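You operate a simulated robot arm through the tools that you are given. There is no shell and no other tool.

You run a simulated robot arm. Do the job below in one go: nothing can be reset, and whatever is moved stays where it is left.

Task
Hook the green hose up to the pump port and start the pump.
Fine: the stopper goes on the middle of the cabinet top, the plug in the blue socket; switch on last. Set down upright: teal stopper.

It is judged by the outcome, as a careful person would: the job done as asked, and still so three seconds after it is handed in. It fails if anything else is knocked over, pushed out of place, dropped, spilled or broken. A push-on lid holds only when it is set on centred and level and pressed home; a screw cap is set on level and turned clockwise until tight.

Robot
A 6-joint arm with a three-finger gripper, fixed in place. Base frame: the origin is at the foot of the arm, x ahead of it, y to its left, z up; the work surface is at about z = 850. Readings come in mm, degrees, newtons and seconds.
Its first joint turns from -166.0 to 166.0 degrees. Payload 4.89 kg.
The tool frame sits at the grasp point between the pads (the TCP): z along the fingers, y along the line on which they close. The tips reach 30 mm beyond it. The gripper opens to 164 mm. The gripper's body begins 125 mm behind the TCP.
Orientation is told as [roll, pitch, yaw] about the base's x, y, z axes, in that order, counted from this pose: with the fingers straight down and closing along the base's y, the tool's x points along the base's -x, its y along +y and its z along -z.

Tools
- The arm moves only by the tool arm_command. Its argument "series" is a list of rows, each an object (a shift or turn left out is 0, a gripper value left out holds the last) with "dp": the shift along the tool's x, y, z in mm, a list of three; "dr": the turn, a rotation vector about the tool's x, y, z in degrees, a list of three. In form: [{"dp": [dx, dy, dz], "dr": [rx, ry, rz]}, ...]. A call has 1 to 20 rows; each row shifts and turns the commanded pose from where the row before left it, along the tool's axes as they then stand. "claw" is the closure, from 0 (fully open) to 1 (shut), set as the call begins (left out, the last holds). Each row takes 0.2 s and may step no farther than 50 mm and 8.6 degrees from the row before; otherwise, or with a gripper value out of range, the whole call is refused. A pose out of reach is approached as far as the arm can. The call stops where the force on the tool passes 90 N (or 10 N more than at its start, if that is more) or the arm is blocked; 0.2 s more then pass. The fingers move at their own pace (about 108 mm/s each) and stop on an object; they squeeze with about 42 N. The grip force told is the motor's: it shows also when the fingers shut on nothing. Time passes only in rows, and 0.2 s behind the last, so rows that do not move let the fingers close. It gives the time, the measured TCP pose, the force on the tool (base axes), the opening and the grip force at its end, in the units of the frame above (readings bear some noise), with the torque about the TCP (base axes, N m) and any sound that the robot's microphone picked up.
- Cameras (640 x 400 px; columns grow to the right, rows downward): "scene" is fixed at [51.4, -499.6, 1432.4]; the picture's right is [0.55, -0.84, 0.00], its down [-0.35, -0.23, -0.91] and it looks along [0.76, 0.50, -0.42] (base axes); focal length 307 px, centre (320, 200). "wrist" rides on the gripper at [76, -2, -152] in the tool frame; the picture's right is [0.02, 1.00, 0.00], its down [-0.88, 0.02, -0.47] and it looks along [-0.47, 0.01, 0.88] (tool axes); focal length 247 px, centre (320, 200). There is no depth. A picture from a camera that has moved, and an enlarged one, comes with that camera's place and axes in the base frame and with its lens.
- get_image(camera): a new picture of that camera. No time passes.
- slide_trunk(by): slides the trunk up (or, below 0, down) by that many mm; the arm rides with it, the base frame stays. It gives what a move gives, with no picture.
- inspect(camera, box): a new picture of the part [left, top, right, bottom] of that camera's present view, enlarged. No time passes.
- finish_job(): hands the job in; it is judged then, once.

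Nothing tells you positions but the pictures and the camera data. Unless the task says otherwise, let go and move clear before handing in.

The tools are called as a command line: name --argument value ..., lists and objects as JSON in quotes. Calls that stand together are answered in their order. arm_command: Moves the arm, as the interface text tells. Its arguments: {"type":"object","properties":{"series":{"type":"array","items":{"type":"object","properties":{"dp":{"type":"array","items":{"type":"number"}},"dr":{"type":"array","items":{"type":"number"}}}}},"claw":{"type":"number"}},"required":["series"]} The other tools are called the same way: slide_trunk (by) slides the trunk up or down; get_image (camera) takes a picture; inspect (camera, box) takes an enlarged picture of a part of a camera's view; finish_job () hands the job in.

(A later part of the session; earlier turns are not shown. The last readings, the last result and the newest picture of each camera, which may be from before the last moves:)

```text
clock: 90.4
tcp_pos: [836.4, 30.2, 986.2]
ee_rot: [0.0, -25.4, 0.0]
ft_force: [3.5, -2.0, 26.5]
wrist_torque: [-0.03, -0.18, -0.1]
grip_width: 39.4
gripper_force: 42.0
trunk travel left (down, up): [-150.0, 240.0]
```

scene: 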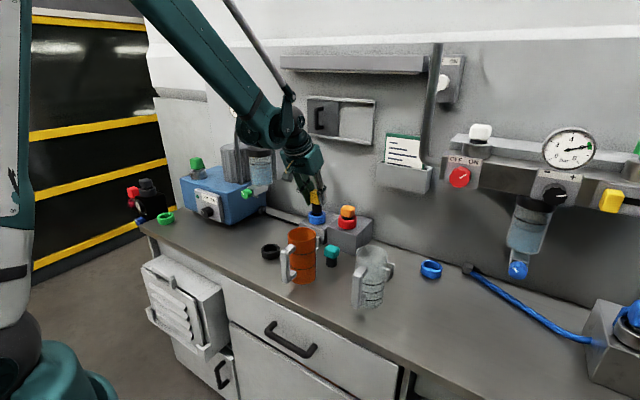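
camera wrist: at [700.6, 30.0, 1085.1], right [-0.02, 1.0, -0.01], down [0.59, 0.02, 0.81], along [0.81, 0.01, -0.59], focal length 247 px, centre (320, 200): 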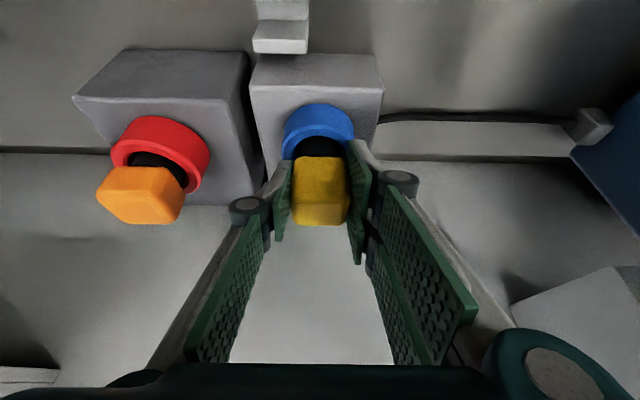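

Immediate, centred resistance, so the plug is on its floor. One more gentle press, then release.

arm_command --series '[{"dp": [0.43, 0, 0.9]}, {"dp": [0, 0, 0]}]'

arm_command --series '[{"dp": [-0.85, 0, -1.8]}, {"dp": [0, 0, 0]}]'

arm_command --series '[{"dp": [0, 0, 0]}, {"dp": [0, 0, 0]}, {"dp": [0, 0, 0]}]' --claw 0.55

inspect --camera "scene" --box '[285, 180, 345, 228]'

```text
clock: 91.0
tcp_pos: [837.1, 29.9, 984.9]
ee_rot: [0.0, -25.4, 0.0]
ft_force: [8.4, -1.7, 32.7]
wrist_torque: [-0.04, -0.69, -0.06]
grip_width: 39.4
gripper_force: 42.0
trunk travel left (down, up): [-150.0, 240.0]
```

```text
clock: 91.6
tcp_pos: [835.9, 30.5, 986.0]
ee_rot: [-0.1, -25.2, 0.0]
ft_force: [7.2, -0.7, -0.8]
wrist_torque: [-0.01, -0.57, -0.11]
grip_width: 39.4
gripper_force: 41.6
trunk travel left (down, up): [-150.0, 240.0]
```

```text
clock: 92.4
tcp_pos: [836.0, 30.8, 986.4]
ee_rot: [0.0, -25.3, 0.0]
ft_force: [0.1, -0.7, -0.8]
wrist_torque: [-0.04, 0.0, -0.04]
grip_width: 73.7
gripper_force: 0.1
trunk travel left (down, up): [-150.0, 240.0]
```

```text
8.33 times, centred on (315, 204) of scene
camera zoom: at [51.4, -499.6, 1432.4], right [0.55, -0.84, 0.0], down [-0.35, -0.23, -0.91], along [0.76, 0.5, -0.42], focal length 2561 px, centre (362, 167)
```

zoom: 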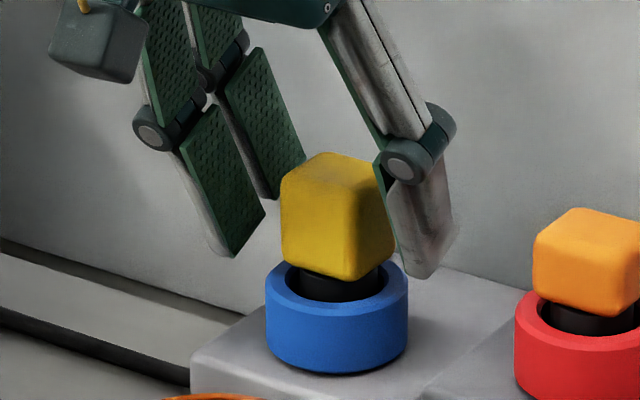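

Seated and released. I'm withdrawing straight up, then back, and looking at the result.

arm_command --series '[{"dp": [-4.3, 0, -9]}, {"dp": [-8.5, 0, -18.1]}, {"dp": [-10.6, 0, -22.6]}, {"dp": [-10.6, 0, -22.6]}, {"dp": [36, 0, -17]}, {"dp": [36, 0, -17]}, {"dp": [36, 0, -17]}, {"dp": [36, 0, -17]}, {"dp": [0, 0, -30]}, {"dr": [0, 8.3, 0]}, {"dr": [0, 8.3, 0]}, {"dr": [0, 8.4, 0]}, {"dp": [0, 0, 0]}]'

get_image --camera "wrist"

get_image --camera "scene"

inspect --camera "scene" --box '[285, 180, 345, 228]'

inspect --camera "scene" --box '[140, 140, 260, 236]'

```text
clock: 95.2
tcp_pos: [664.2, 32.0, 1093.2]
ee_rot: [-0.1, -0.3, 0.0]
ft_force: [0.4, -0.7, 0.1]
wrist_torque: [-0.01, 0.17, 0.02]
grip_width: 73.8
gripper_force: 0.1
trunk travel left (down, up): [-150.0, 240.0]
```

```text
taken
camera wrist: at [586.8, 30.0, 1244.7], right [-0.02, 1.0, 0.0], down [0.88, 0.02, 0.48], along [0.48, 0.01, -0.88], focal length 247 px, centre (320, 200)
```

wrist: 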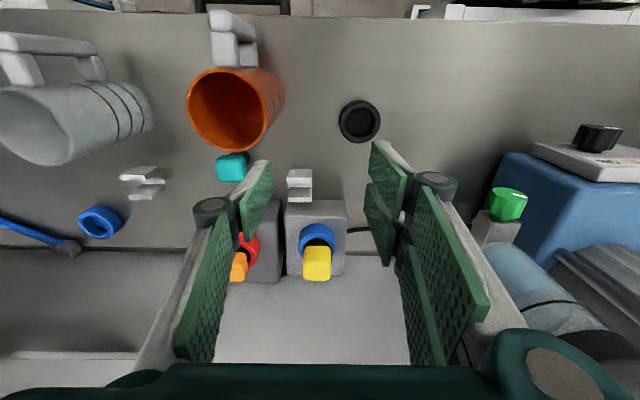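

```text
taken
```

scene: 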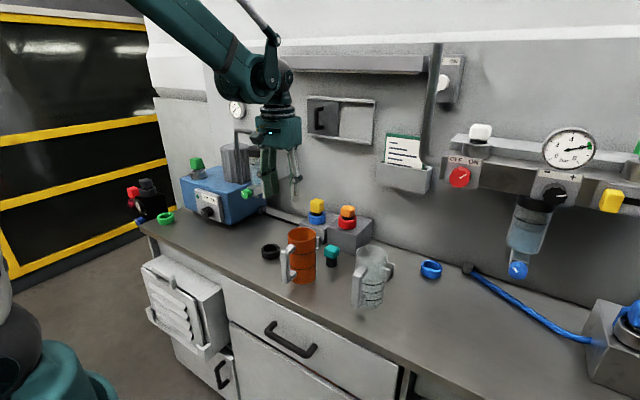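

```text
8.33 times, centred on (315, 204) of scene
camera zoom: at [51.4, -499.6, 1432.4], right [0.55, -0.84, 0.0], down [-0.35, -0.23, -0.91], along [0.76, 0.5, -0.42], focal length 2561 px, centre (362, 167)
```

zoom: 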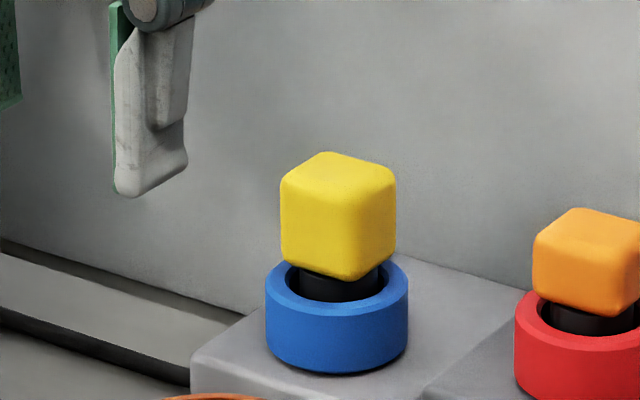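

```text
4.17 times, centred on (200, 188) of scene
camera zoom: at [51.4, -499.6, 1432.4], right [0.55, -0.84, 0.0], down [-0.35, -0.23, -0.91], along [0.76, 0.5, -0.42], focal length 1280 px, centre (820, 250)
```

zoom: 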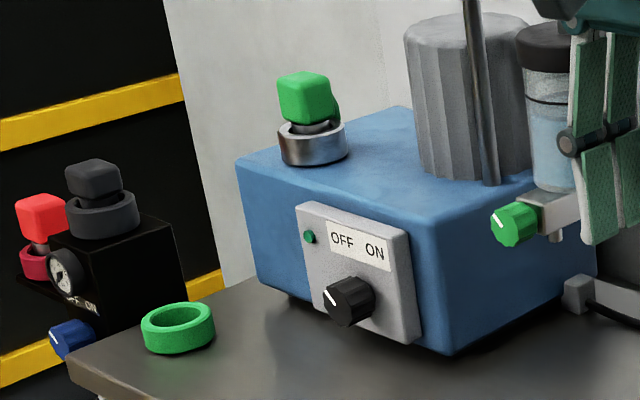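

The yellow plug stands level in the blue socket and the hose plug is still in place. Last is the pump's knob, whose pointer is at OFF and which faces the robot. I'll move in front of the panel and tilt the tool to look at it straight on.

arm_command --series '[{"dp": [45, 0, -10]}, {"dp": [45, 0, -10]}, {"dp": [45, 0, 0]}, {"dp": [45, 10, 0]}, {"dp": [0, 48, 0]}, {"dp": [0, 48, 0]}, {"dp": [0, 48, 0]}, {"dp": [0, 48, 0]}, {"dp": [0, 48, 0]}, {"dp": [0, 48, 0]}, {"dp": [0, 48, 0]}, {"dp": [0, 48, 0]}, {"dp": [0, 0, 0]}]'

arm_command --series '[{"dr": [0, -8.5, 0]}, {"dr": [0, -8.5, 0]}, {"dr": [0, -8.5, 0]}, {"dr": [0, -8.5, 0]}, {"dr": [0, -8.5, 0]}, {"dp": [0, 0, 0]}]'

get_image --camera "wrist"

get_image --camera "scene"

```text
clock: 98.0
tcp_pos: [483.8, 425.8, 1111.5]
ee_rot: [0.0, -0.3, 0.0]
ft_force: [0.3, 0.8, 0.9]
wrist_torque: [-0.06, 0.05, -0.01]
grip_width: 73.5
gripper_force: 0.0
trunk travel left (down, up): [-150.0, 240.0]
```

```text
clock: 99.4
tcp_pos: [482.6, 426.2, 1112.8]
ee_rot: [0.1, -43.0, 0.0]
ft_force: [0.3, -0.7, -0.1]
wrist_torque: [-0.01, 0.0, -0.02]
grip_width: 74.0
gripper_force: 0.1
trunk travel left (down, up): [-150.0, 240.0]
```

```text
taken
camera wrist: at [323.2, 424.1, 1171.6], right [-0.02, 1.0, -0.01], down [0.32, 0.02, 0.95], along [0.95, 0.01, -0.32], focal length 247 px, centre (320, 200)
```

wrist: 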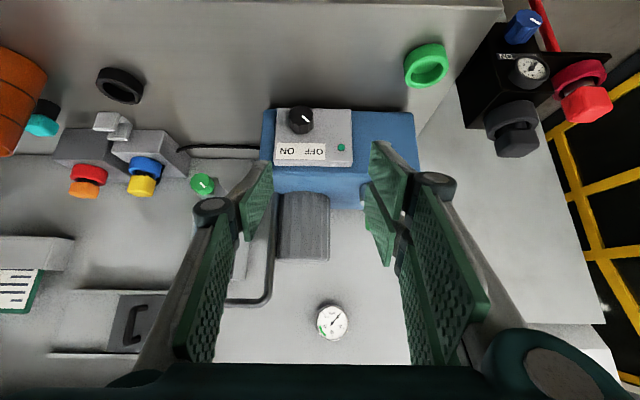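

```text
taken
```

scene: 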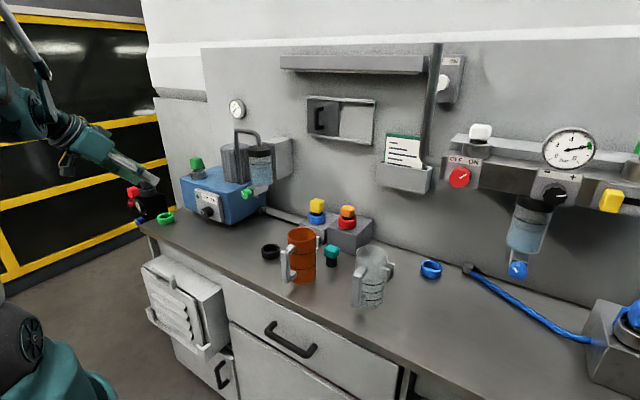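

inspect --camera "wrist" --box '[255, 90, 365, 180]'

inspect --camera "scene" --box '[185, 180, 245, 228]'

```text
4.44 times, centred on (310, 135) of wrist
camera zoom: at [323.2, 424.1, 1171.6], right [-0.02, 1.0, -0.01], down [0.32, 0.02, 0.95], along [0.95, 0.01, -0.32], focal length 1098 px, centre (364, 489)
```

zoom: 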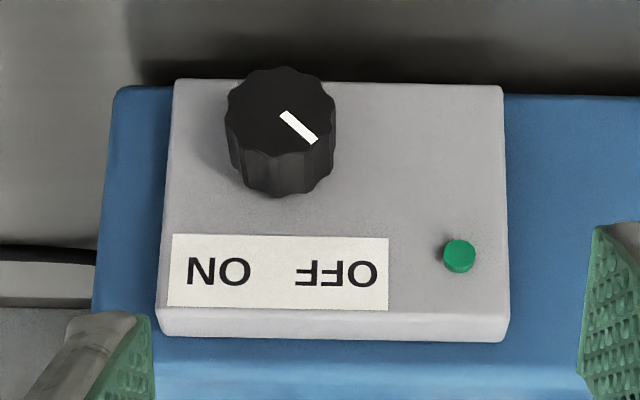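

```text
8.33 times, centred on (215, 204) of scene
camera zoom: at [51.4, -499.6, 1432.4], right [0.55, -0.84, 0.0], down [-0.35, -0.23, -0.91], along [0.76, 0.5, -0.42], focal length 2561 px, centre (1195, 167)
```

zoom: 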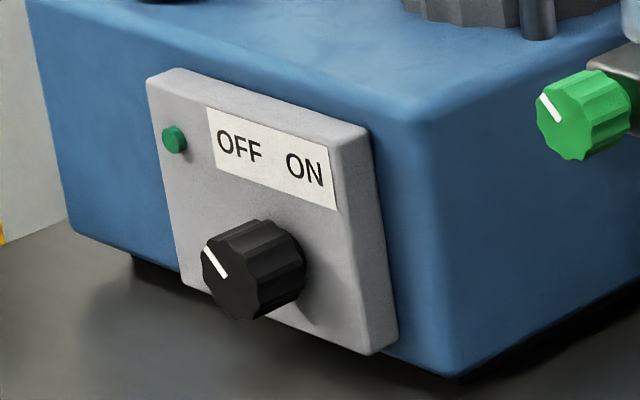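

The knob's face centre is at about (650, 395.5, 919), 39 mm across and sticking out about 24 mm, with its pointer 45° left (OFF); it should turn about 90° clockwise to ON. I'll bring the tool level, pointing at the panel, so I can grip the knob and twist about the tool axis.

arm_command --series '[{"dp": [-14.2, -10.1, 37.3]}, {"dp": [-14.2, -10.1, 37.3]}, {"dp": [-14.2, -10.1, 37.3]}, {"dr": [0, -7.9, 0]}, {"dr": [0, -7.9, 0]}, {"dr": [0, -7.9, 0]}, {"dp": [0, 0, 0]}]'

arm_command --series '[{"dr": [0, -7.8, 0]}, {"dr": [0, -7.8, 0]}, {"dr": [0, -7.4, 0]}, {"dp": [0, 0, 0]}]'

get_image --camera "wrist"

get_image --camera "scene"

```text
clock: 101.0
tcp_pos: [591.3, 395.3, 1059.4]
ee_rot: [0.1, -66.4, -0.1]
ft_force: [-0.4, 0.5, -0.2]
wrist_torque: [0.05, -0.01, -0.04]
grip_width: 73.7
gripper_force: 0.0
trunk travel left (down, up): [-150.0, 240.0]
```

```text
clock: 102.0
tcp_pos: [601.3, 409.5, 1096.5]
ee_rot: [0.7, -89.4, -0.7]
ft_force: [0.1, 0.2, -1.3]
wrist_torque: [-0.03, -0.02, -0.03]
grip_width: 73.9
gripper_force: 0.1
out of reach, approached as far as the arm can: row 2, 3
trunk travel left (down, up): [-150.0, 240.0]
```

```text
taken
camera wrist: at [447.1, 409.5, 1020.0], right [0.0, 1.0, -0.02], down [-0.46, 0.02, 0.89], along [0.89, 0.01, 0.46], focal length 247 px, centre (320, 200)
```

wrist: 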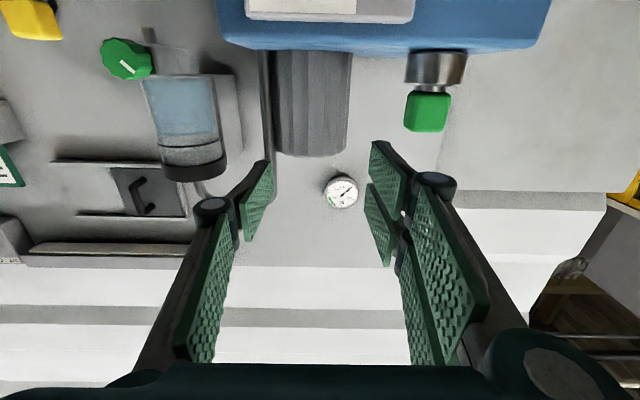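

```text
taken
```

scene: 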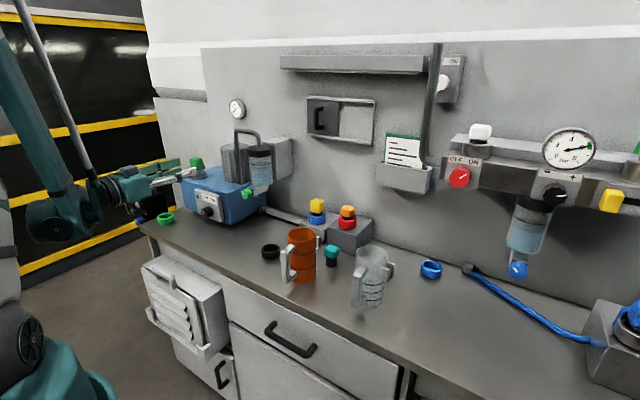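

With the tool level the arm can't get that low at this trunk height, so I'll back off a little and lower the trunk.

arm_command --series '[{"dp": [-25, 0, -15]}, {"dp": [-25, 0, -15]}, {"dp": [0, 0, 0]}]'

slide_trunk --by -100

get_image --camera "scene"

```text
clock: 102.8
tcp_pos: [574.2, 407.8, 1145.7]
ee_rot: [1.1, -89.4, -1.2]
ft_force: [0.7, -0.6, -0.3]
wrist_torque: [-0.01, -0.04, -0.05]
grip_width: 73.6
gripper_force: 0.0
trunk travel left (down, up): [-150.0, 240.0]
```

```text
clock: 104.1
tcp_pos: [571.2, 408.3, 1046.8]
ee_rot: [1.3, -89.5, -1.3]
ft_force: [0.8, -0.9, -0.3]
wrist_torque: [0.03, 0.01, -0.01]
grip_width: 73.9
gripper_force: 0.1
trunk travel left (down, up): [-50.0, 340.0]
```

```text
taken
```

scene: 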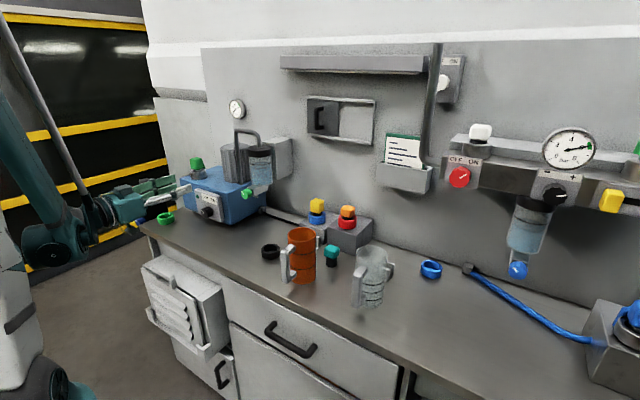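

slide_trunk --by -50

arm_command --series '[{"dp": [15, 0, 0]}, {"dp": [15, 0, 0]}, {"dp": [0, 0, 0]}]'

get_image --camera "wrist"

get_image --camera "scene"

```text
clock: 105.0
tcp_pos: [572.5, 410.2, 995.8]
ee_rot: [1.4, -89.5, -1.4]
ft_force: [0.5, 0.1, -0.1]
wrist_torque: [0.01, 0.01, 0.02]
grip_width: 74.1
gripper_force: 0.2
trunk travel left (down, up): [0.0, 390.0]
```

```text
clock: 105.8
tcp_pos: [571.2, 408.0, 966.1]
ee_rot: [1.8, -89.5, -1.9]
ft_force: [0.1, -0.3, 0.4]
wrist_torque: [0.01, 0.02, 0.01]
grip_width: 73.5
gripper_force: 0.1
trunk travel left (down, up): [0.0, 390.0]
```

```text
taken
camera wrist: at [417.6, 408.2, 890.1], right [0.0, 1.0, -0.02], down [-0.47, 0.02, 0.89], along [0.89, 0.01, 0.47], focal length 247 px, centre (320, 200)
```

wrist: 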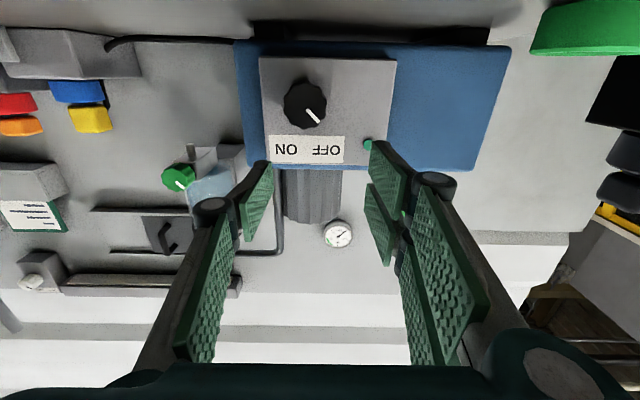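

```text
taken
```

scene: 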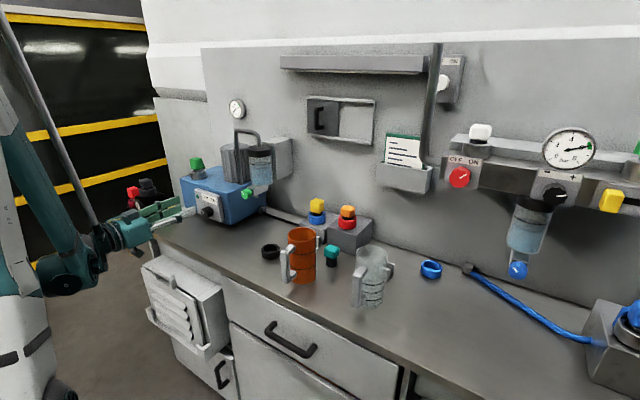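

The level tool now reaches this low. I'm zooming on the knob to refine its position.

inspect --camera "wrist" --box '[255, 60, 355, 140]'

inspect --camera "scene" --box '[150, 170, 250, 250]'

```text
5.00 times, centred on (305, 100) of wrist
camera zoom: at [417.6, 408.2, 890.1], right [0.0, 1.0, -0.02], down [-0.47, 0.02, 0.89], along [0.89, 0.01, 0.47], focal length 1235 px, centre (395, 700)
```

zoom: 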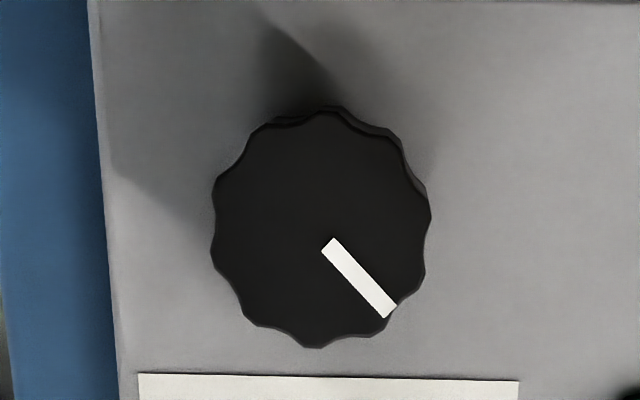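

```text
5.00 times, centred on (200, 210) of scene
camera zoom: at [51.4, -499.6, 1432.4], right [0.55, -0.84, 0.0], down [-0.35, -0.23, -0.91], along [0.76, 0.5, -0.42], focal length 1537 px, centre (920, 150)
```

zoom: 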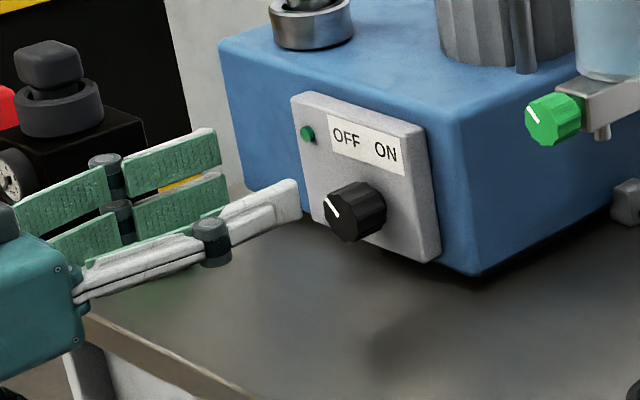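

arm_command --series '[{"dp": [16, -5, 0]}, {"dp": [16, -5, 0]}, {"dp": [14.2, -3.9, 0]}, {"dp": [0, 0, 0]}, {"dp": [0, 0, 0]}]'

get_image --camera "wrist"

get_image --camera "scene"

```text
clock: 107.0
tcp_pos: [579.2, 409.7, 951.6]
ee_rot: [1.0, -89.2, -1.1]
ft_force: [0.2, -0.5, 1.3]
wrist_torque: [0.03, 0.02, 0.02]
grip_width: 73.3
gripper_force: 0.0
out of reach, approached as far as the arm can: row 1, 2, 3
trunk travel left (down, up): [0.0, 390.0]
```

```text
taken
camera wrist: at [425.2, 407.9, 876.5], right [0.0, 1.0, -0.02], down [-0.46, 0.02, 0.89], along [0.89, 0.01, 0.46], focal length 247 px, centre (320, 200)
```

wrist: 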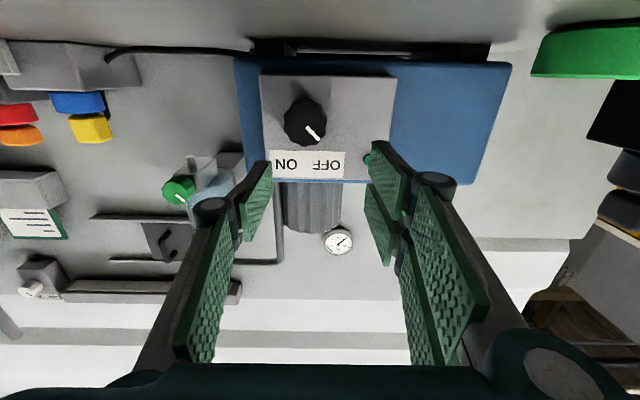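

```text
taken
```

scene: 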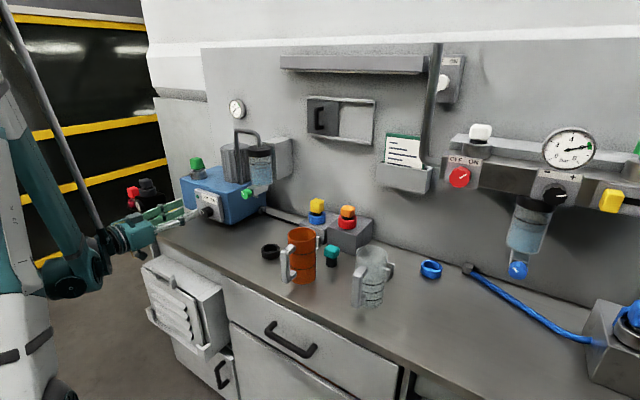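

Exactly level is just out of reach, but pointing 10° below level should be fine, twisting about the knob's own axis. I'm setting that up in front of the knob.

arm_command --series '[{"dr": [0, 4.6, 0]}, {"dr": [0, 4.6, 0]}, {"dp": [12.75, -7, 12.9]}, {"dp": [12.75, -7, 12.9]}, {"dp": [0, 0, 0]}, {"dp": [0, 0, 0]}]'

get_image --camera "wrist"

inspect --camera "scene" --box '[150, 170, 250, 250]'

```text
clock: 108.5
tcp_pos: [601.9, 395.1, 921.7]
ee_rot: [0.1, -80.2, 0.0]
ft_force: [0.0, 0.4, 0.1]
wrist_torque: [-0.01, 0.02, 0.0]
grip_width: 74.1
gripper_force: 0.2
trunk travel left (down, up): [0.0, 390.0]
```

```text
taken
camera wrist: at [436.9, 393.4, 871.4], right [0.0, 1.0, -0.02], down [-0.32, 0.02, 0.95], along [0.95, 0.01, 0.32], focal length 247 px, centre (320, 200)
```

wrist: 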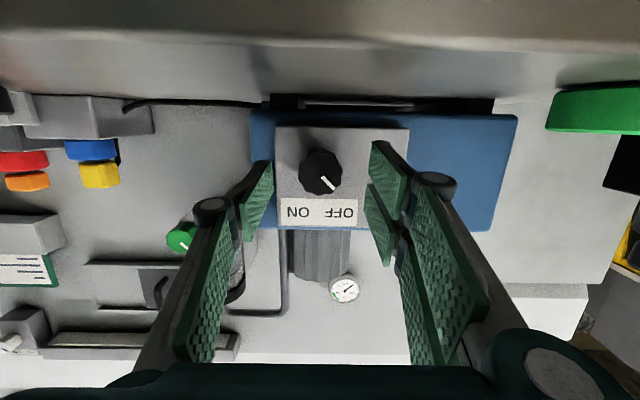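

```text
5.00 times, centred on (200, 210) of scene
camera zoom: at [51.4, -499.6, 1432.4], right [0.55, -0.84, 0.0], down [-0.35, -0.23, -0.91], along [0.76, 0.5, -0.42], focal length 1537 px, centre (920, 150)
```

zoom: 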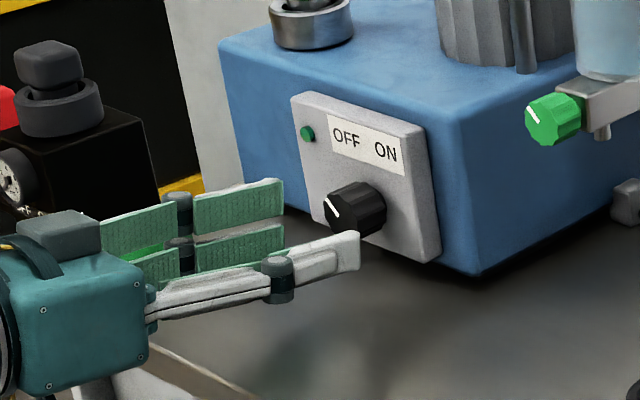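

The tool lines up with the knob. I'm pre-rotating 45° counter-clockwise about the knob axis (in free space) to leave room for a full clockwise twist.

arm_command --series '[{"dr": [1.45, 0, -8.38]}, {"dr": [1.45, 0, -8.38]}, {"dr": [1.45, 0, -8.38]}, {"dr": [1.45, 0, -8.38]}, {"dr": [1.45, 0, -8.38]}, {"dp": [0, 0, 0]}]'

get_image --camera "wrist"

get_image --camera "scene"

```text
clock: 109.8
tcp_pos: [600.2, 393.9, 922.0]
ee_rot: [-79.6, -46.5, 75.7]
ft_force: [0.7, -0.2, -0.2]
wrist_torque: [0.0, -0.02, 0.04]
grip_width: 73.6
gripper_force: 0.1
trunk travel left (down, up): [0.0, 390.0]
```

```text
taken
camera wrist: at [436.9, 360.3, 886.1], right [0.0, 0.72, -0.69], down [-0.32, 0.66, 0.69], along [0.95, 0.22, 0.23], focal length 247 px, centre (320, 200)
```

wrist: 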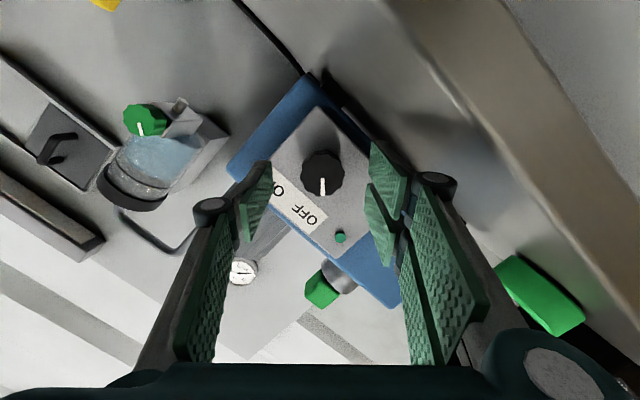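

```text
taken
```

scene: 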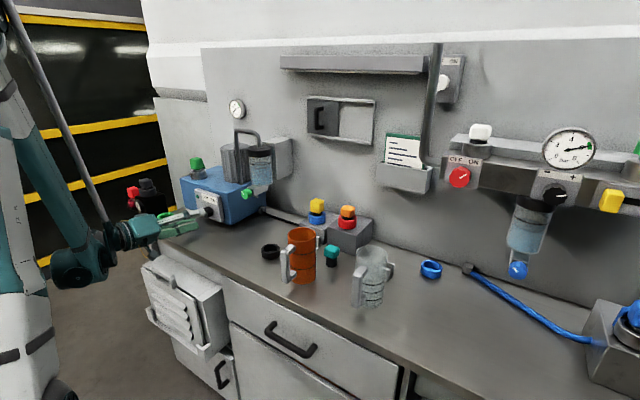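

arm_command --series '[{"dr": [-1.45, 0, 8.38]}, {"dr": [-1.45, 0, 8.38]}, {"dr": [-1.45, 0, 8.38]}, {"dr": [-1.45, 0, 8.38]}, {"dr": [-1.45, 0, 8.38]}, {"dr": [-1.45, 0, 8.38]}, {"dr": [-1.45, 0, 8.38]}, {"dr": [-1.45, 0, 8.38]}, {"dr": [-1.45, 0, 8.38]}, {"dr": [-1.45, 0, 8.38]}, {"dr": [-0.6, 0, 3.5]}, {"dp": [0, 0, 0]}]'

get_image --camera "wrist"

get_image --camera "scene"

```text
clock: 112.5
tcp_pos: [603.1, 397.3, 931.1]
ee_rot: [80.5, -43.1, -76.6]
ft_force: [-0.3, -0.6, 1.1]
wrist_torque: [-0.03, 0.0, -0.01]
grip_width: 73.4
gripper_force: 0.0
out of reach, approached as far as the arm can: row 10
trunk travel left (down, up): [0.0, 390.0]
```

```text
taken
camera wrist: at [438.6, 432.4, 894.7], right [0.0, 0.71, 0.71], down [-0.32, -0.67, 0.67], along [0.95, -0.22, 0.23], focal length 247 px, centre (320, 200)
```

wrist: 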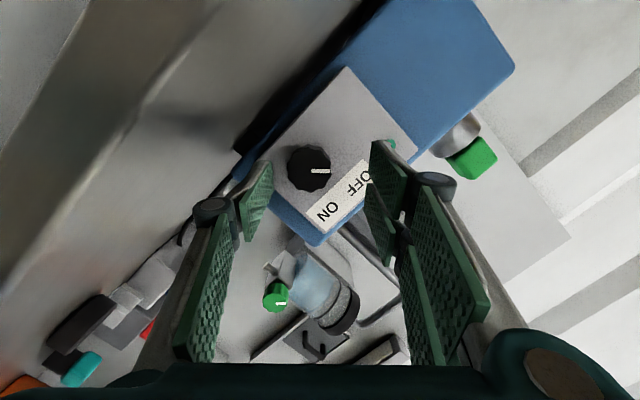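

```text
taken
```

scene: 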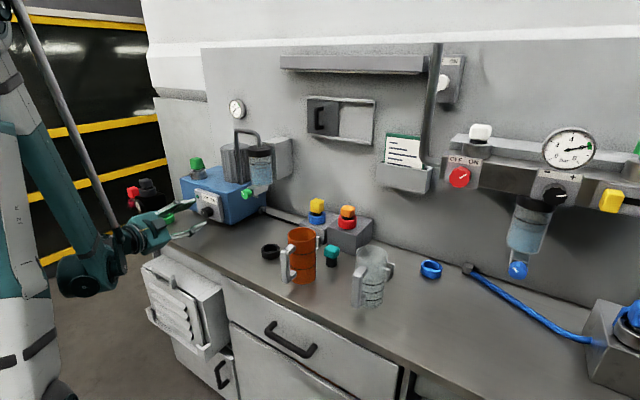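

The +45° end is just at the reach limit, so I'll twist in two shorter strokes instead. I'm going back to −40° first.

arm_command --series '[{"dr": [1.45, 0, -8.38]}, {"dr": [1.45, 0, -8.38]}, {"dr": [1.45, 0, -8.38]}, {"dr": [1.45, 0, -8.38]}, {"dr": [1.45, 0, -8.38]}, {"dr": [1.45, 0, -8.38]}, {"dr": [1.45, 0, -8.38]}, {"dr": [1.45, 0, -8.38]}, {"dr": [1.45, 0, -8.38]}, {"dr": [1.45, 0, -8.38]}, {"dp": [0, 0, 0]}]'

inspect --camera "wrist" --box '[260, 120, 380, 216]'

```text
clock: 114.8
tcp_pos: [602.6, 396.0, 927.4]
ee_rot: [-78.4, -50.0, 74.7]
ft_force: [-0.5, 0.7, 0.0]
wrist_torque: [0.01, 0.0, 0.0]
grip_width: 73.8
gripper_force: 0.1
trunk travel left (down, up): [0.0, 390.0]
```

```text
4.17 times, centred on (320, 168) of wrist
camera zoom: at [437.9, 364.5, 889.6], right [0.0, 0.76, -0.65], down [-0.32, 0.61, 0.72], along [0.95, 0.21, 0.24], focal length 1029 px, centre (320, 333)
```

zoom: 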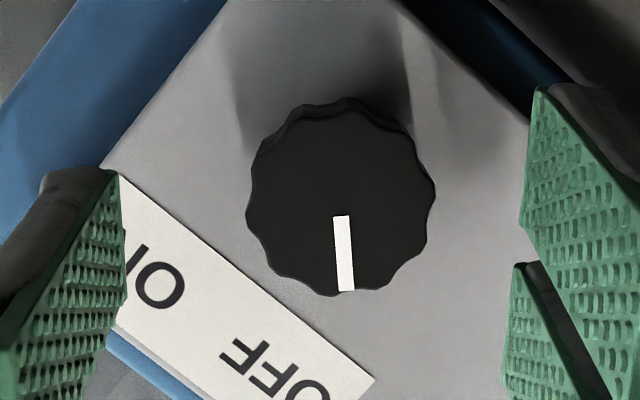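

arm_command --series '[{"dp": [3.1, 4.5, 0.5]}, {"dp": [0, 0, 0]}, {"dp": [-2.9, 0, 16.7]}, {"dp": [0, 0, 0]}, {"dp": [0, 0, 0]}]'

inspect --camera "wrist" --box '[240, 100, 400, 228]'

inspect --camera "scene" --box '[165, 175, 245, 239]'

```text
clock: 116.0
tcp_pos: [618.9, 398.4, 922.5]
ee_rot: [-78.2, -50.0, 74.7]
ft_force: [0.2, 0.0, 0.4]
wrist_torque: [0.0, -0.04, 0.03]
grip_width: 73.9
gripper_force: 0.0
trunk travel left (down, up): [0.0, 390.0]
```

```text
3.12 times, centred on (320, 164) of wrist
camera zoom: at [454.9, 366.1, 884.2], right [0.0, 0.76, -0.65], down [-0.32, 0.61, 0.73], along [0.95, 0.21, 0.24], focal length 772 px, centre (320, 312)
```

zoom: 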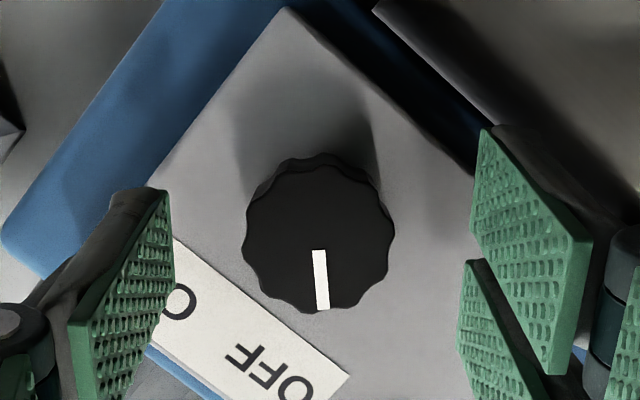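

```text
6.25 times, centred on (205, 207) of scene
camera zoom: at [51.4, -499.6, 1432.4], right [0.55, -0.84, 0.0], down [-0.35, -0.23, -0.91], along [0.76, 0.5, -0.42], focal length 1921 px, centre (1039, 156)
```

zoom: 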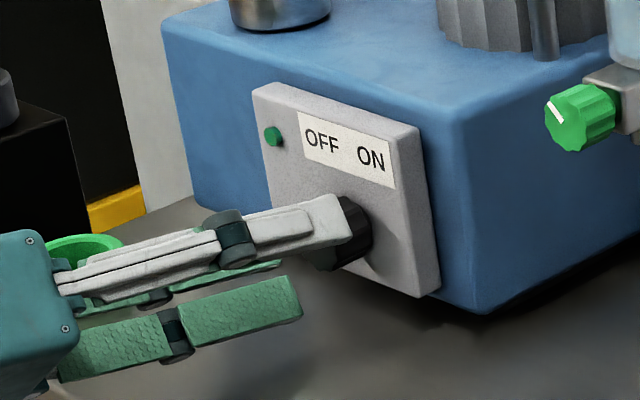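

arm_command --series '[{"dp": [-1.5, 0, 8.4]}, {"dp": [-1.2, 0, 7.0]}, {"dp": [0, 0, 0]}, {"dp": [0, 0, 0]}]'

inspect --camera "wrist" --box '[240, 100, 400, 228]'

inspect --camera "scene" --box '[165, 175, 245, 239]'

```text
clock: 117.0
tcp_pos: [634.4, 397.0, 922.7]
ee_rot: [-78.2, -50.0, 74.7]
ft_force: [0.5, 0.8, 0.7]
wrist_torque: [0.0, 0.0, 0.02]
grip_width: 73.8
gripper_force: 0.1
trunk travel left (down, up): [0.0, 390.0]
```

```text
3.12 times, centred on (320, 164) of wrist
camera zoom: at [470.5, 366.4, 884.4], right [0.0, 0.76, -0.65], down [-0.32, 0.61, 0.73], along [0.95, 0.21, 0.24], focal length 772 px, centre (320, 312)
```

zoom: 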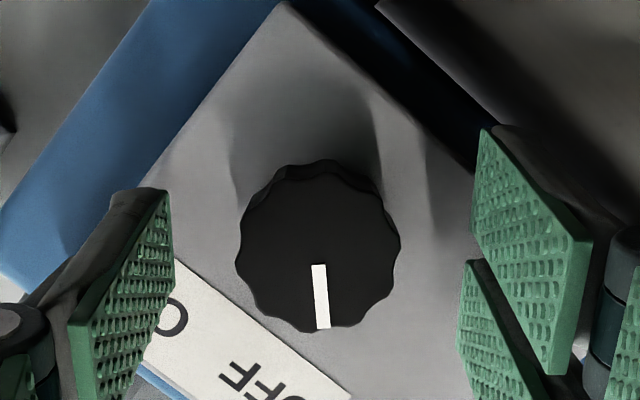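

```text
6.25 times, centred on (205, 207) of scene
camera zoom: at [51.4, -499.6, 1432.4], right [0.55, -0.84, 0.0], down [-0.35, -0.23, -0.91], along [0.76, 0.5, -0.42], focal length 1921 px, centre (1039, 156)
```

zoom: 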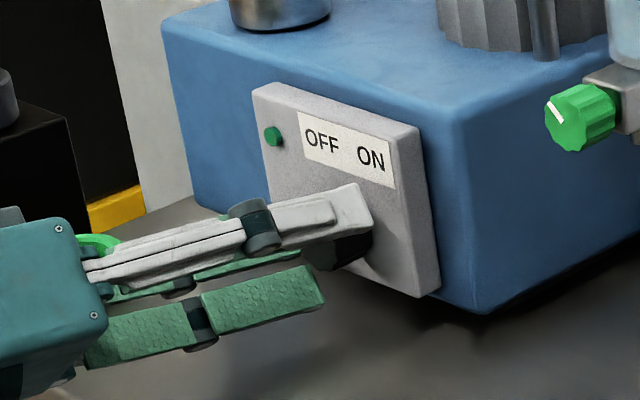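

The fingers straddle the knob with the tips short of the panel. I'm closing on it.

arm_command --series '[{"dp": [0, 0, 0]}, {"dp": [0, 0, 0]}, {"dp": [0, 0, 0]}, {"dp": [0, 0, 0]}]' --claw 1.0

inspect --camera "wrist" --box '[240, 100, 400, 228]'

inspect --camera "scene" --box '[165, 175, 245, 239]'

```text
clock: 118.0
tcp_pos: [635.3, 397.6, 924.0]
ee_rot: [-78.5, -50.1, 74.7]
ft_force: [5.6, -7.3, 9.7]
wrist_torque: [-0.04, -0.55, -0.49]
grip_width: 38.5
gripper_force: 44.4
trunk travel left (down, up): [0.0, 390.0]
```

```text
3.12 times, centred on (320, 164) of wrist
camera zoom: at [470.5, 365.9, 884.7], right [0.0, 0.76, -0.65], down [-0.32, 0.61, 0.73], along [0.95, 0.21, 0.24], focal length 772 px, centre (320, 312)
```

zoom: 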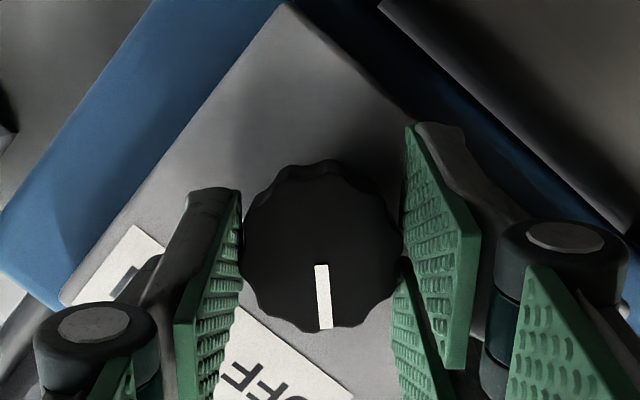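

```text
6.25 times, centred on (205, 207) of scene
camera zoom: at [51.4, -499.6, 1432.4], right [0.55, -0.84, 0.0], down [-0.35, -0.23, -0.91], along [0.76, 0.5, -0.42], focal length 1921 px, centre (1039, 156)
```

zoom: 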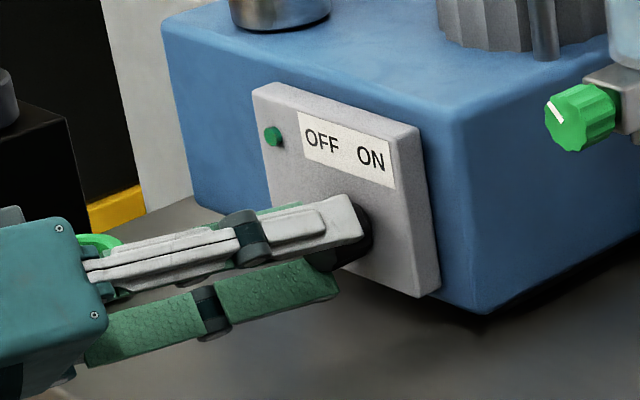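

The knob is gripped. Now twisting clockwise about its axis in the first stroke.

arm_command --series '[{"dp": [0, -0.4, 0]}, {"dp": [0, -0.59, 0], "dr": [-1.45, 0, 8.38]}, {"dp": [0, -0.59, 0], "dr": [-1.45, 0, 8.38]}, {"dp": [0, 0, 0]}]'

inspect --camera "wrist" --box '[240, 100, 400, 228]'

```text
clock: 119.0
tcp_pos: [635.4, 395.4, 924.0]
ee_rot: [-67.2, -66.2, 65.2]
ft_force: [0.3, -9.7, -2.5]
wrist_torque: [-0.05, -0.29, -0.44]
grip_width: 38.8
gripper_force: 44.8
trunk travel left (down, up): [0.0, 390.0]
```

```text
3.12 times, centred on (320, 164) of wrist
camera zoom: at [470.5, 377.1, 877.5], right [0.0, 0.92, -0.39], down [-0.32, 0.37, 0.87], along [0.95, 0.13, 0.29], focal length 772 px, centre (320, 312)
```

zoom: 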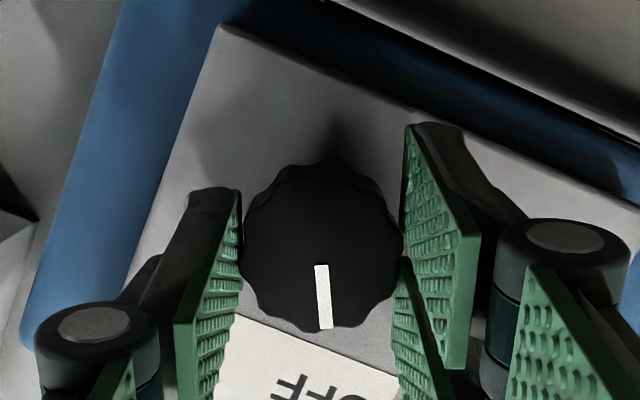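

The knob turns with the gripper. Continuing the stroke.

arm_command --series '[{"dp": [0, -0.8, 0], "dr": [-1.45, 0, 8.38]}, {"dp": [0, -0.59, 0], "dr": [-1.45, 0, 8.38]}, {"dp": [0, -0.59, 0], "dr": [-1.45, 0, 8.38]}, {"dp": [0, 0, 0]}]'

arm_command --series '[{"dp": [0, -0.59, 0], "dr": [-1.45, 0, 8.38]}, {"dp": [0, -0.59, 0], "dr": [-1.45, 0, 8.38]}, {"dp": [0, 0, 0]}]'

inspect --camera "wrist" --box '[240, 100, 400, 228]'

inspect --camera "scene" --box '[165, 175, 245, 239]'

```text
clock: 120.0
tcp_pos: [634.7, 395.2, 924.1]
ee_rot: [20.6, -79.6, -20.4]
ft_force: [-13.5, -9.0, -15.0]
wrist_torque: [-0.06, 0.16, -0.46]
grip_width: 38.7
gripper_force: 44.9
trunk travel left (down, up): [0.0, 390.0]
```

```text
clock: 120.8
tcp_pos: [634.2, 392.9, 923.6]
ee_rot: [65.8, -67.2, -64.0]
ft_force: [-23.6, -8.7, -26.6]
wrist_torque: [-0.04, 1.0, -0.54]
grip_width: 38.9
gripper_force: 45.0
trunk travel left (down, up): [0.0, 390.0]
```

```text
3.12 times, centred on (320, 164) of wrist
camera zoom: at [470.6, 409.9, 876.0], right [0.0, 0.94, 0.33], down [-0.32, -0.32, 0.89], along [0.95, -0.1, 0.3], focal length 772 px, centre (320, 312)
```

zoom: 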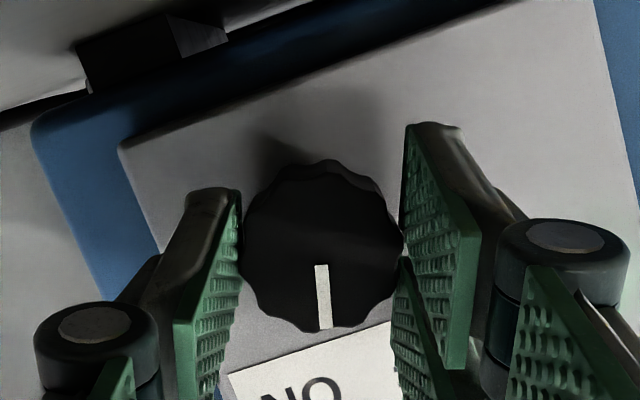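

```text
6.25 times, centred on (205, 207) of scene
camera zoom: at [51.4, -499.6, 1432.4], right [0.55, -0.84, 0.0], down [-0.35, -0.23, -0.91], along [0.76, 0.5, -0.42], focal length 1921 px, centre (1039, 156)
```

zoom: 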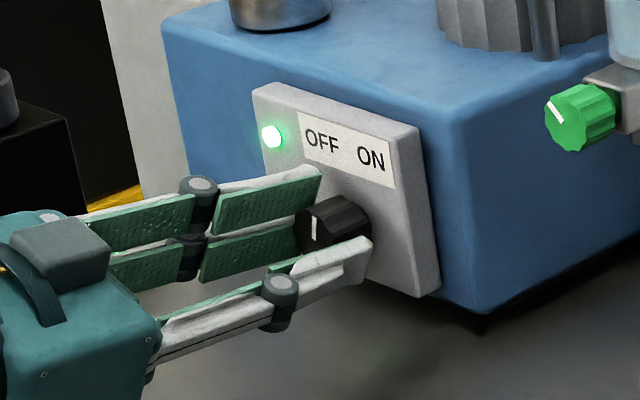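

The panel's green lamp has lit, with the pointer just past centre. I'm relieving the side load and continuing so the pointer ends fully at ON.

arm_command --series '[{"dp": [0.9, -0.5, -0.5]}, {"dp": [0, 0, 0]}]'

arm_command --series '[{"dp": [0, -0.59, 0], "dr": [-1.45, 0, 8.38]}, {"dp": [0, 0, 0]}]'

inspect --camera "wrist" --box '[240, 100, 400, 228]'

```text
clock: 121.5
tcp_pos: [635.0, 393.1, 923.4]
ee_rot: [65.8, -67.4, -64.1]
ft_force: [2.0, -5.0, -0.3]
wrist_torque: [-0.02, 0.1, -0.54]
grip_width: 38.7
gripper_force: 44.9
trunk travel left (down, up): [0.0, 390.0]
```

```text
clock: 122.0
tcp_pos: [635.7, 391.7, 923.3]
ee_rot: [73.2, -59.5, -70.6]
ft_force: [19.7, 0.7, 18.1]
wrist_torque: [0.01, -0.43, -0.5]
grip_width: 39.1
gripper_force: 44.9
trunk travel left (down, up): [0.0, 390.0]
```

```text
3.12 times, centred on (320, 164) of wrist
camera zoom: at [470.6, 415.9, 878.3], right [0.0, 0.88, 0.47], down [-0.32, -0.44, 0.84], along [0.95, -0.15, 0.28], focal length 772 px, centre (320, 312)
```

zoom: 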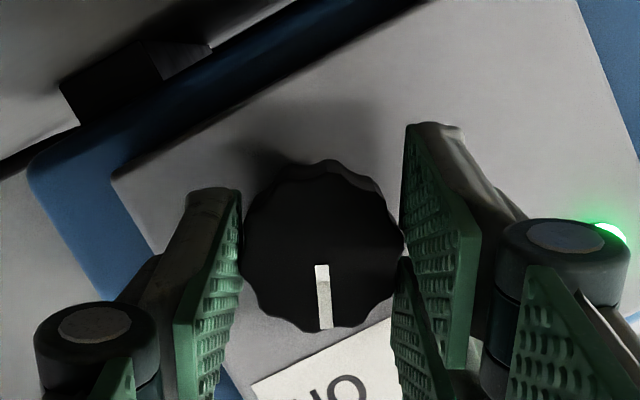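

arm_command --series '[{"dp": [-0.5, -0.59, 0.4], "dr": [-1.45, 0, 8.38]}, {"dp": [0, 0, 0]}]'

arm_command --series '[{"dp": [0, -0.59, 0], "dr": [-1.45, 0, 8.38]}, {"dp": [0, 0, 0]}]'

inspect --camera "wrist" --box '[240, 100, 400, 228]'

inspect --camera "scene" --box '[165, 175, 245, 239]'

```text
clock: 122.7
tcp_pos: [634.8, 392.0, 922.6]
ee_rot: [77.8, -51.2, -74.3]
ft_force: [12.5, 1.4, 9.0]
wrist_torque: [0.01, -0.1, -0.37]
grip_width: 38.7
gripper_force: 44.6
trunk travel left (down, up): [0.0, 390.0]
```

```text
clock: 123.2
tcp_pos: [633.5, 391.9, 922.2]
ee_rot: [80.6, -43.0, -76.4]
ft_force: [-9.9, -2.2, -15.0]
wrist_torque: [-0.03, 0.55, -0.16]
grip_width: 38.6
gripper_force: 45.1
trunk travel left (down, up): [0.0, 390.0]
```

```text
3.12 times, centred on (320, 164) of wrist
camera zoom: at [470.4, 427.1, 886.8], right [0.0, 0.71, 0.71], down [-0.32, -0.67, 0.67], along [0.95, -0.22, 0.22], focal length 772 px, centre (320, 312)
```

zoom: 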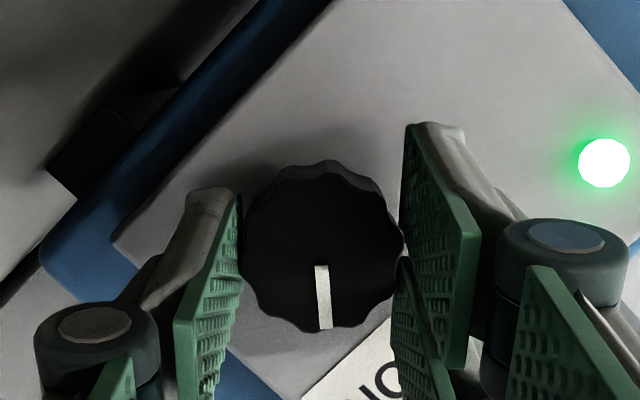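

```text
6.25 times, centred on (205, 207) of scene
camera zoom: at [51.4, -499.6, 1432.4], right [0.55, -0.84, 0.0], down [-0.35, -0.23, -0.91], along [0.76, 0.5, -0.42], focal length 1921 px, centre (1039, 156)
```

zoom: 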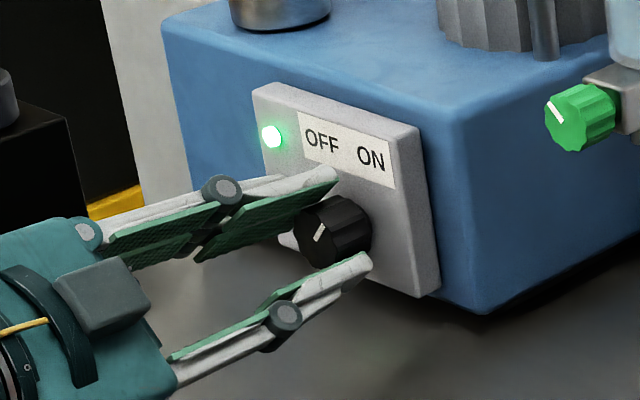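

The pointer now stands about 40° right, at ON, with the lamp lit. A last few degrees to be sure, then I let go.

arm_command --series '[{"dp": [0.3, -0.3, 0], "dr": [-0.85, 0, 4.93]}, {"dp": [0, 0, 0]}]'

arm_command --series '[{"dp": [0, 0, 0]}, {"dp": [0, 0, 0]}, {"dp": [0, 0, 0]}]' --claw 0.55

inspect --camera "wrist" --box '[240, 100, 400, 228]'

inspect --camera "scene" --box '[165, 175, 245, 239]'

```text
clock: 124.0
tcp_pos: [636.8, 390.5, 924.4]
ee_rot: [81.5, -38.0, -77.6]
ft_force: [-0.2, -6.1, -32.9]
wrist_torque: [-0.16, 1.09, -0.26]
grip_width: 39.1
gripper_force: 44.7
out of reach, approached as far as the arm can: row 1
trunk travel left (down, up): [0.0, 390.0]
stopped in row 2: the force on the tool passed its limit at 91 N (the readings are from after the stop); the commanded pose is now the measured one
```

```text
clock: 124.8
tcp_pos: [635.4, 390.7, 926.0]
ee_rot: [81.9, -38.1, -77.6]
ft_force: [0.5, -0.4, -0.4]
wrist_torque: [0.01, 0.01, 0.0]
grip_width: 73.6
gripper_force: 0.1
trunk travel left (down, up): [0.0, 390.0]
```

```text
3.12 times, centred on (320, 164) of wrist
camera zoom: at [471.3, 429.2, 893.5], right [0.0, 0.64, 0.77], down [-0.32, -0.72, 0.61], along [0.95, -0.25, 0.2], focal length 772 px, centre (320, 312)
```

zoom: 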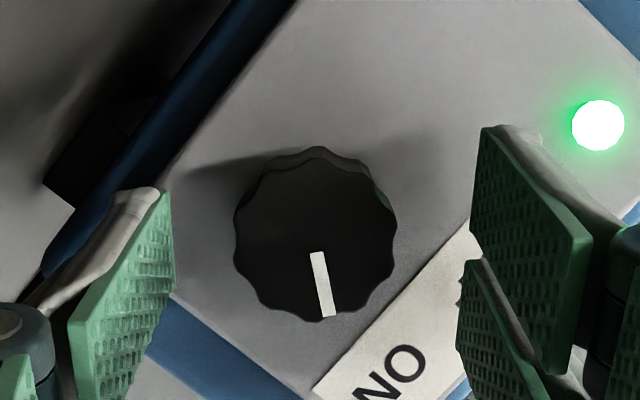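

```text
6.25 times, centred on (205, 207) of scene
camera zoom: at [51.4, -499.6, 1432.4], right [0.55, -0.84, 0.0], down [-0.35, -0.23, -0.91], along [0.76, 0.5, -0.42], focal length 1921 px, centre (1039, 156)
```

zoom: 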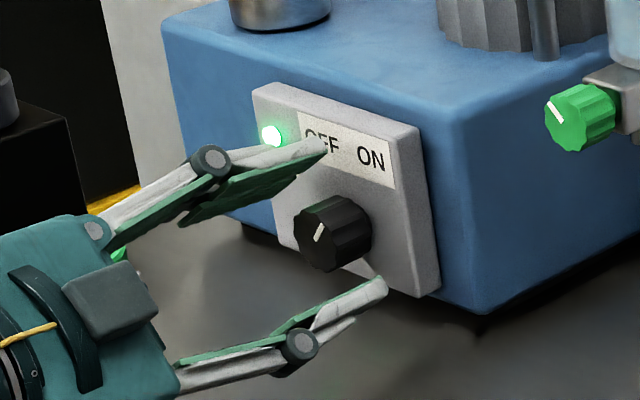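

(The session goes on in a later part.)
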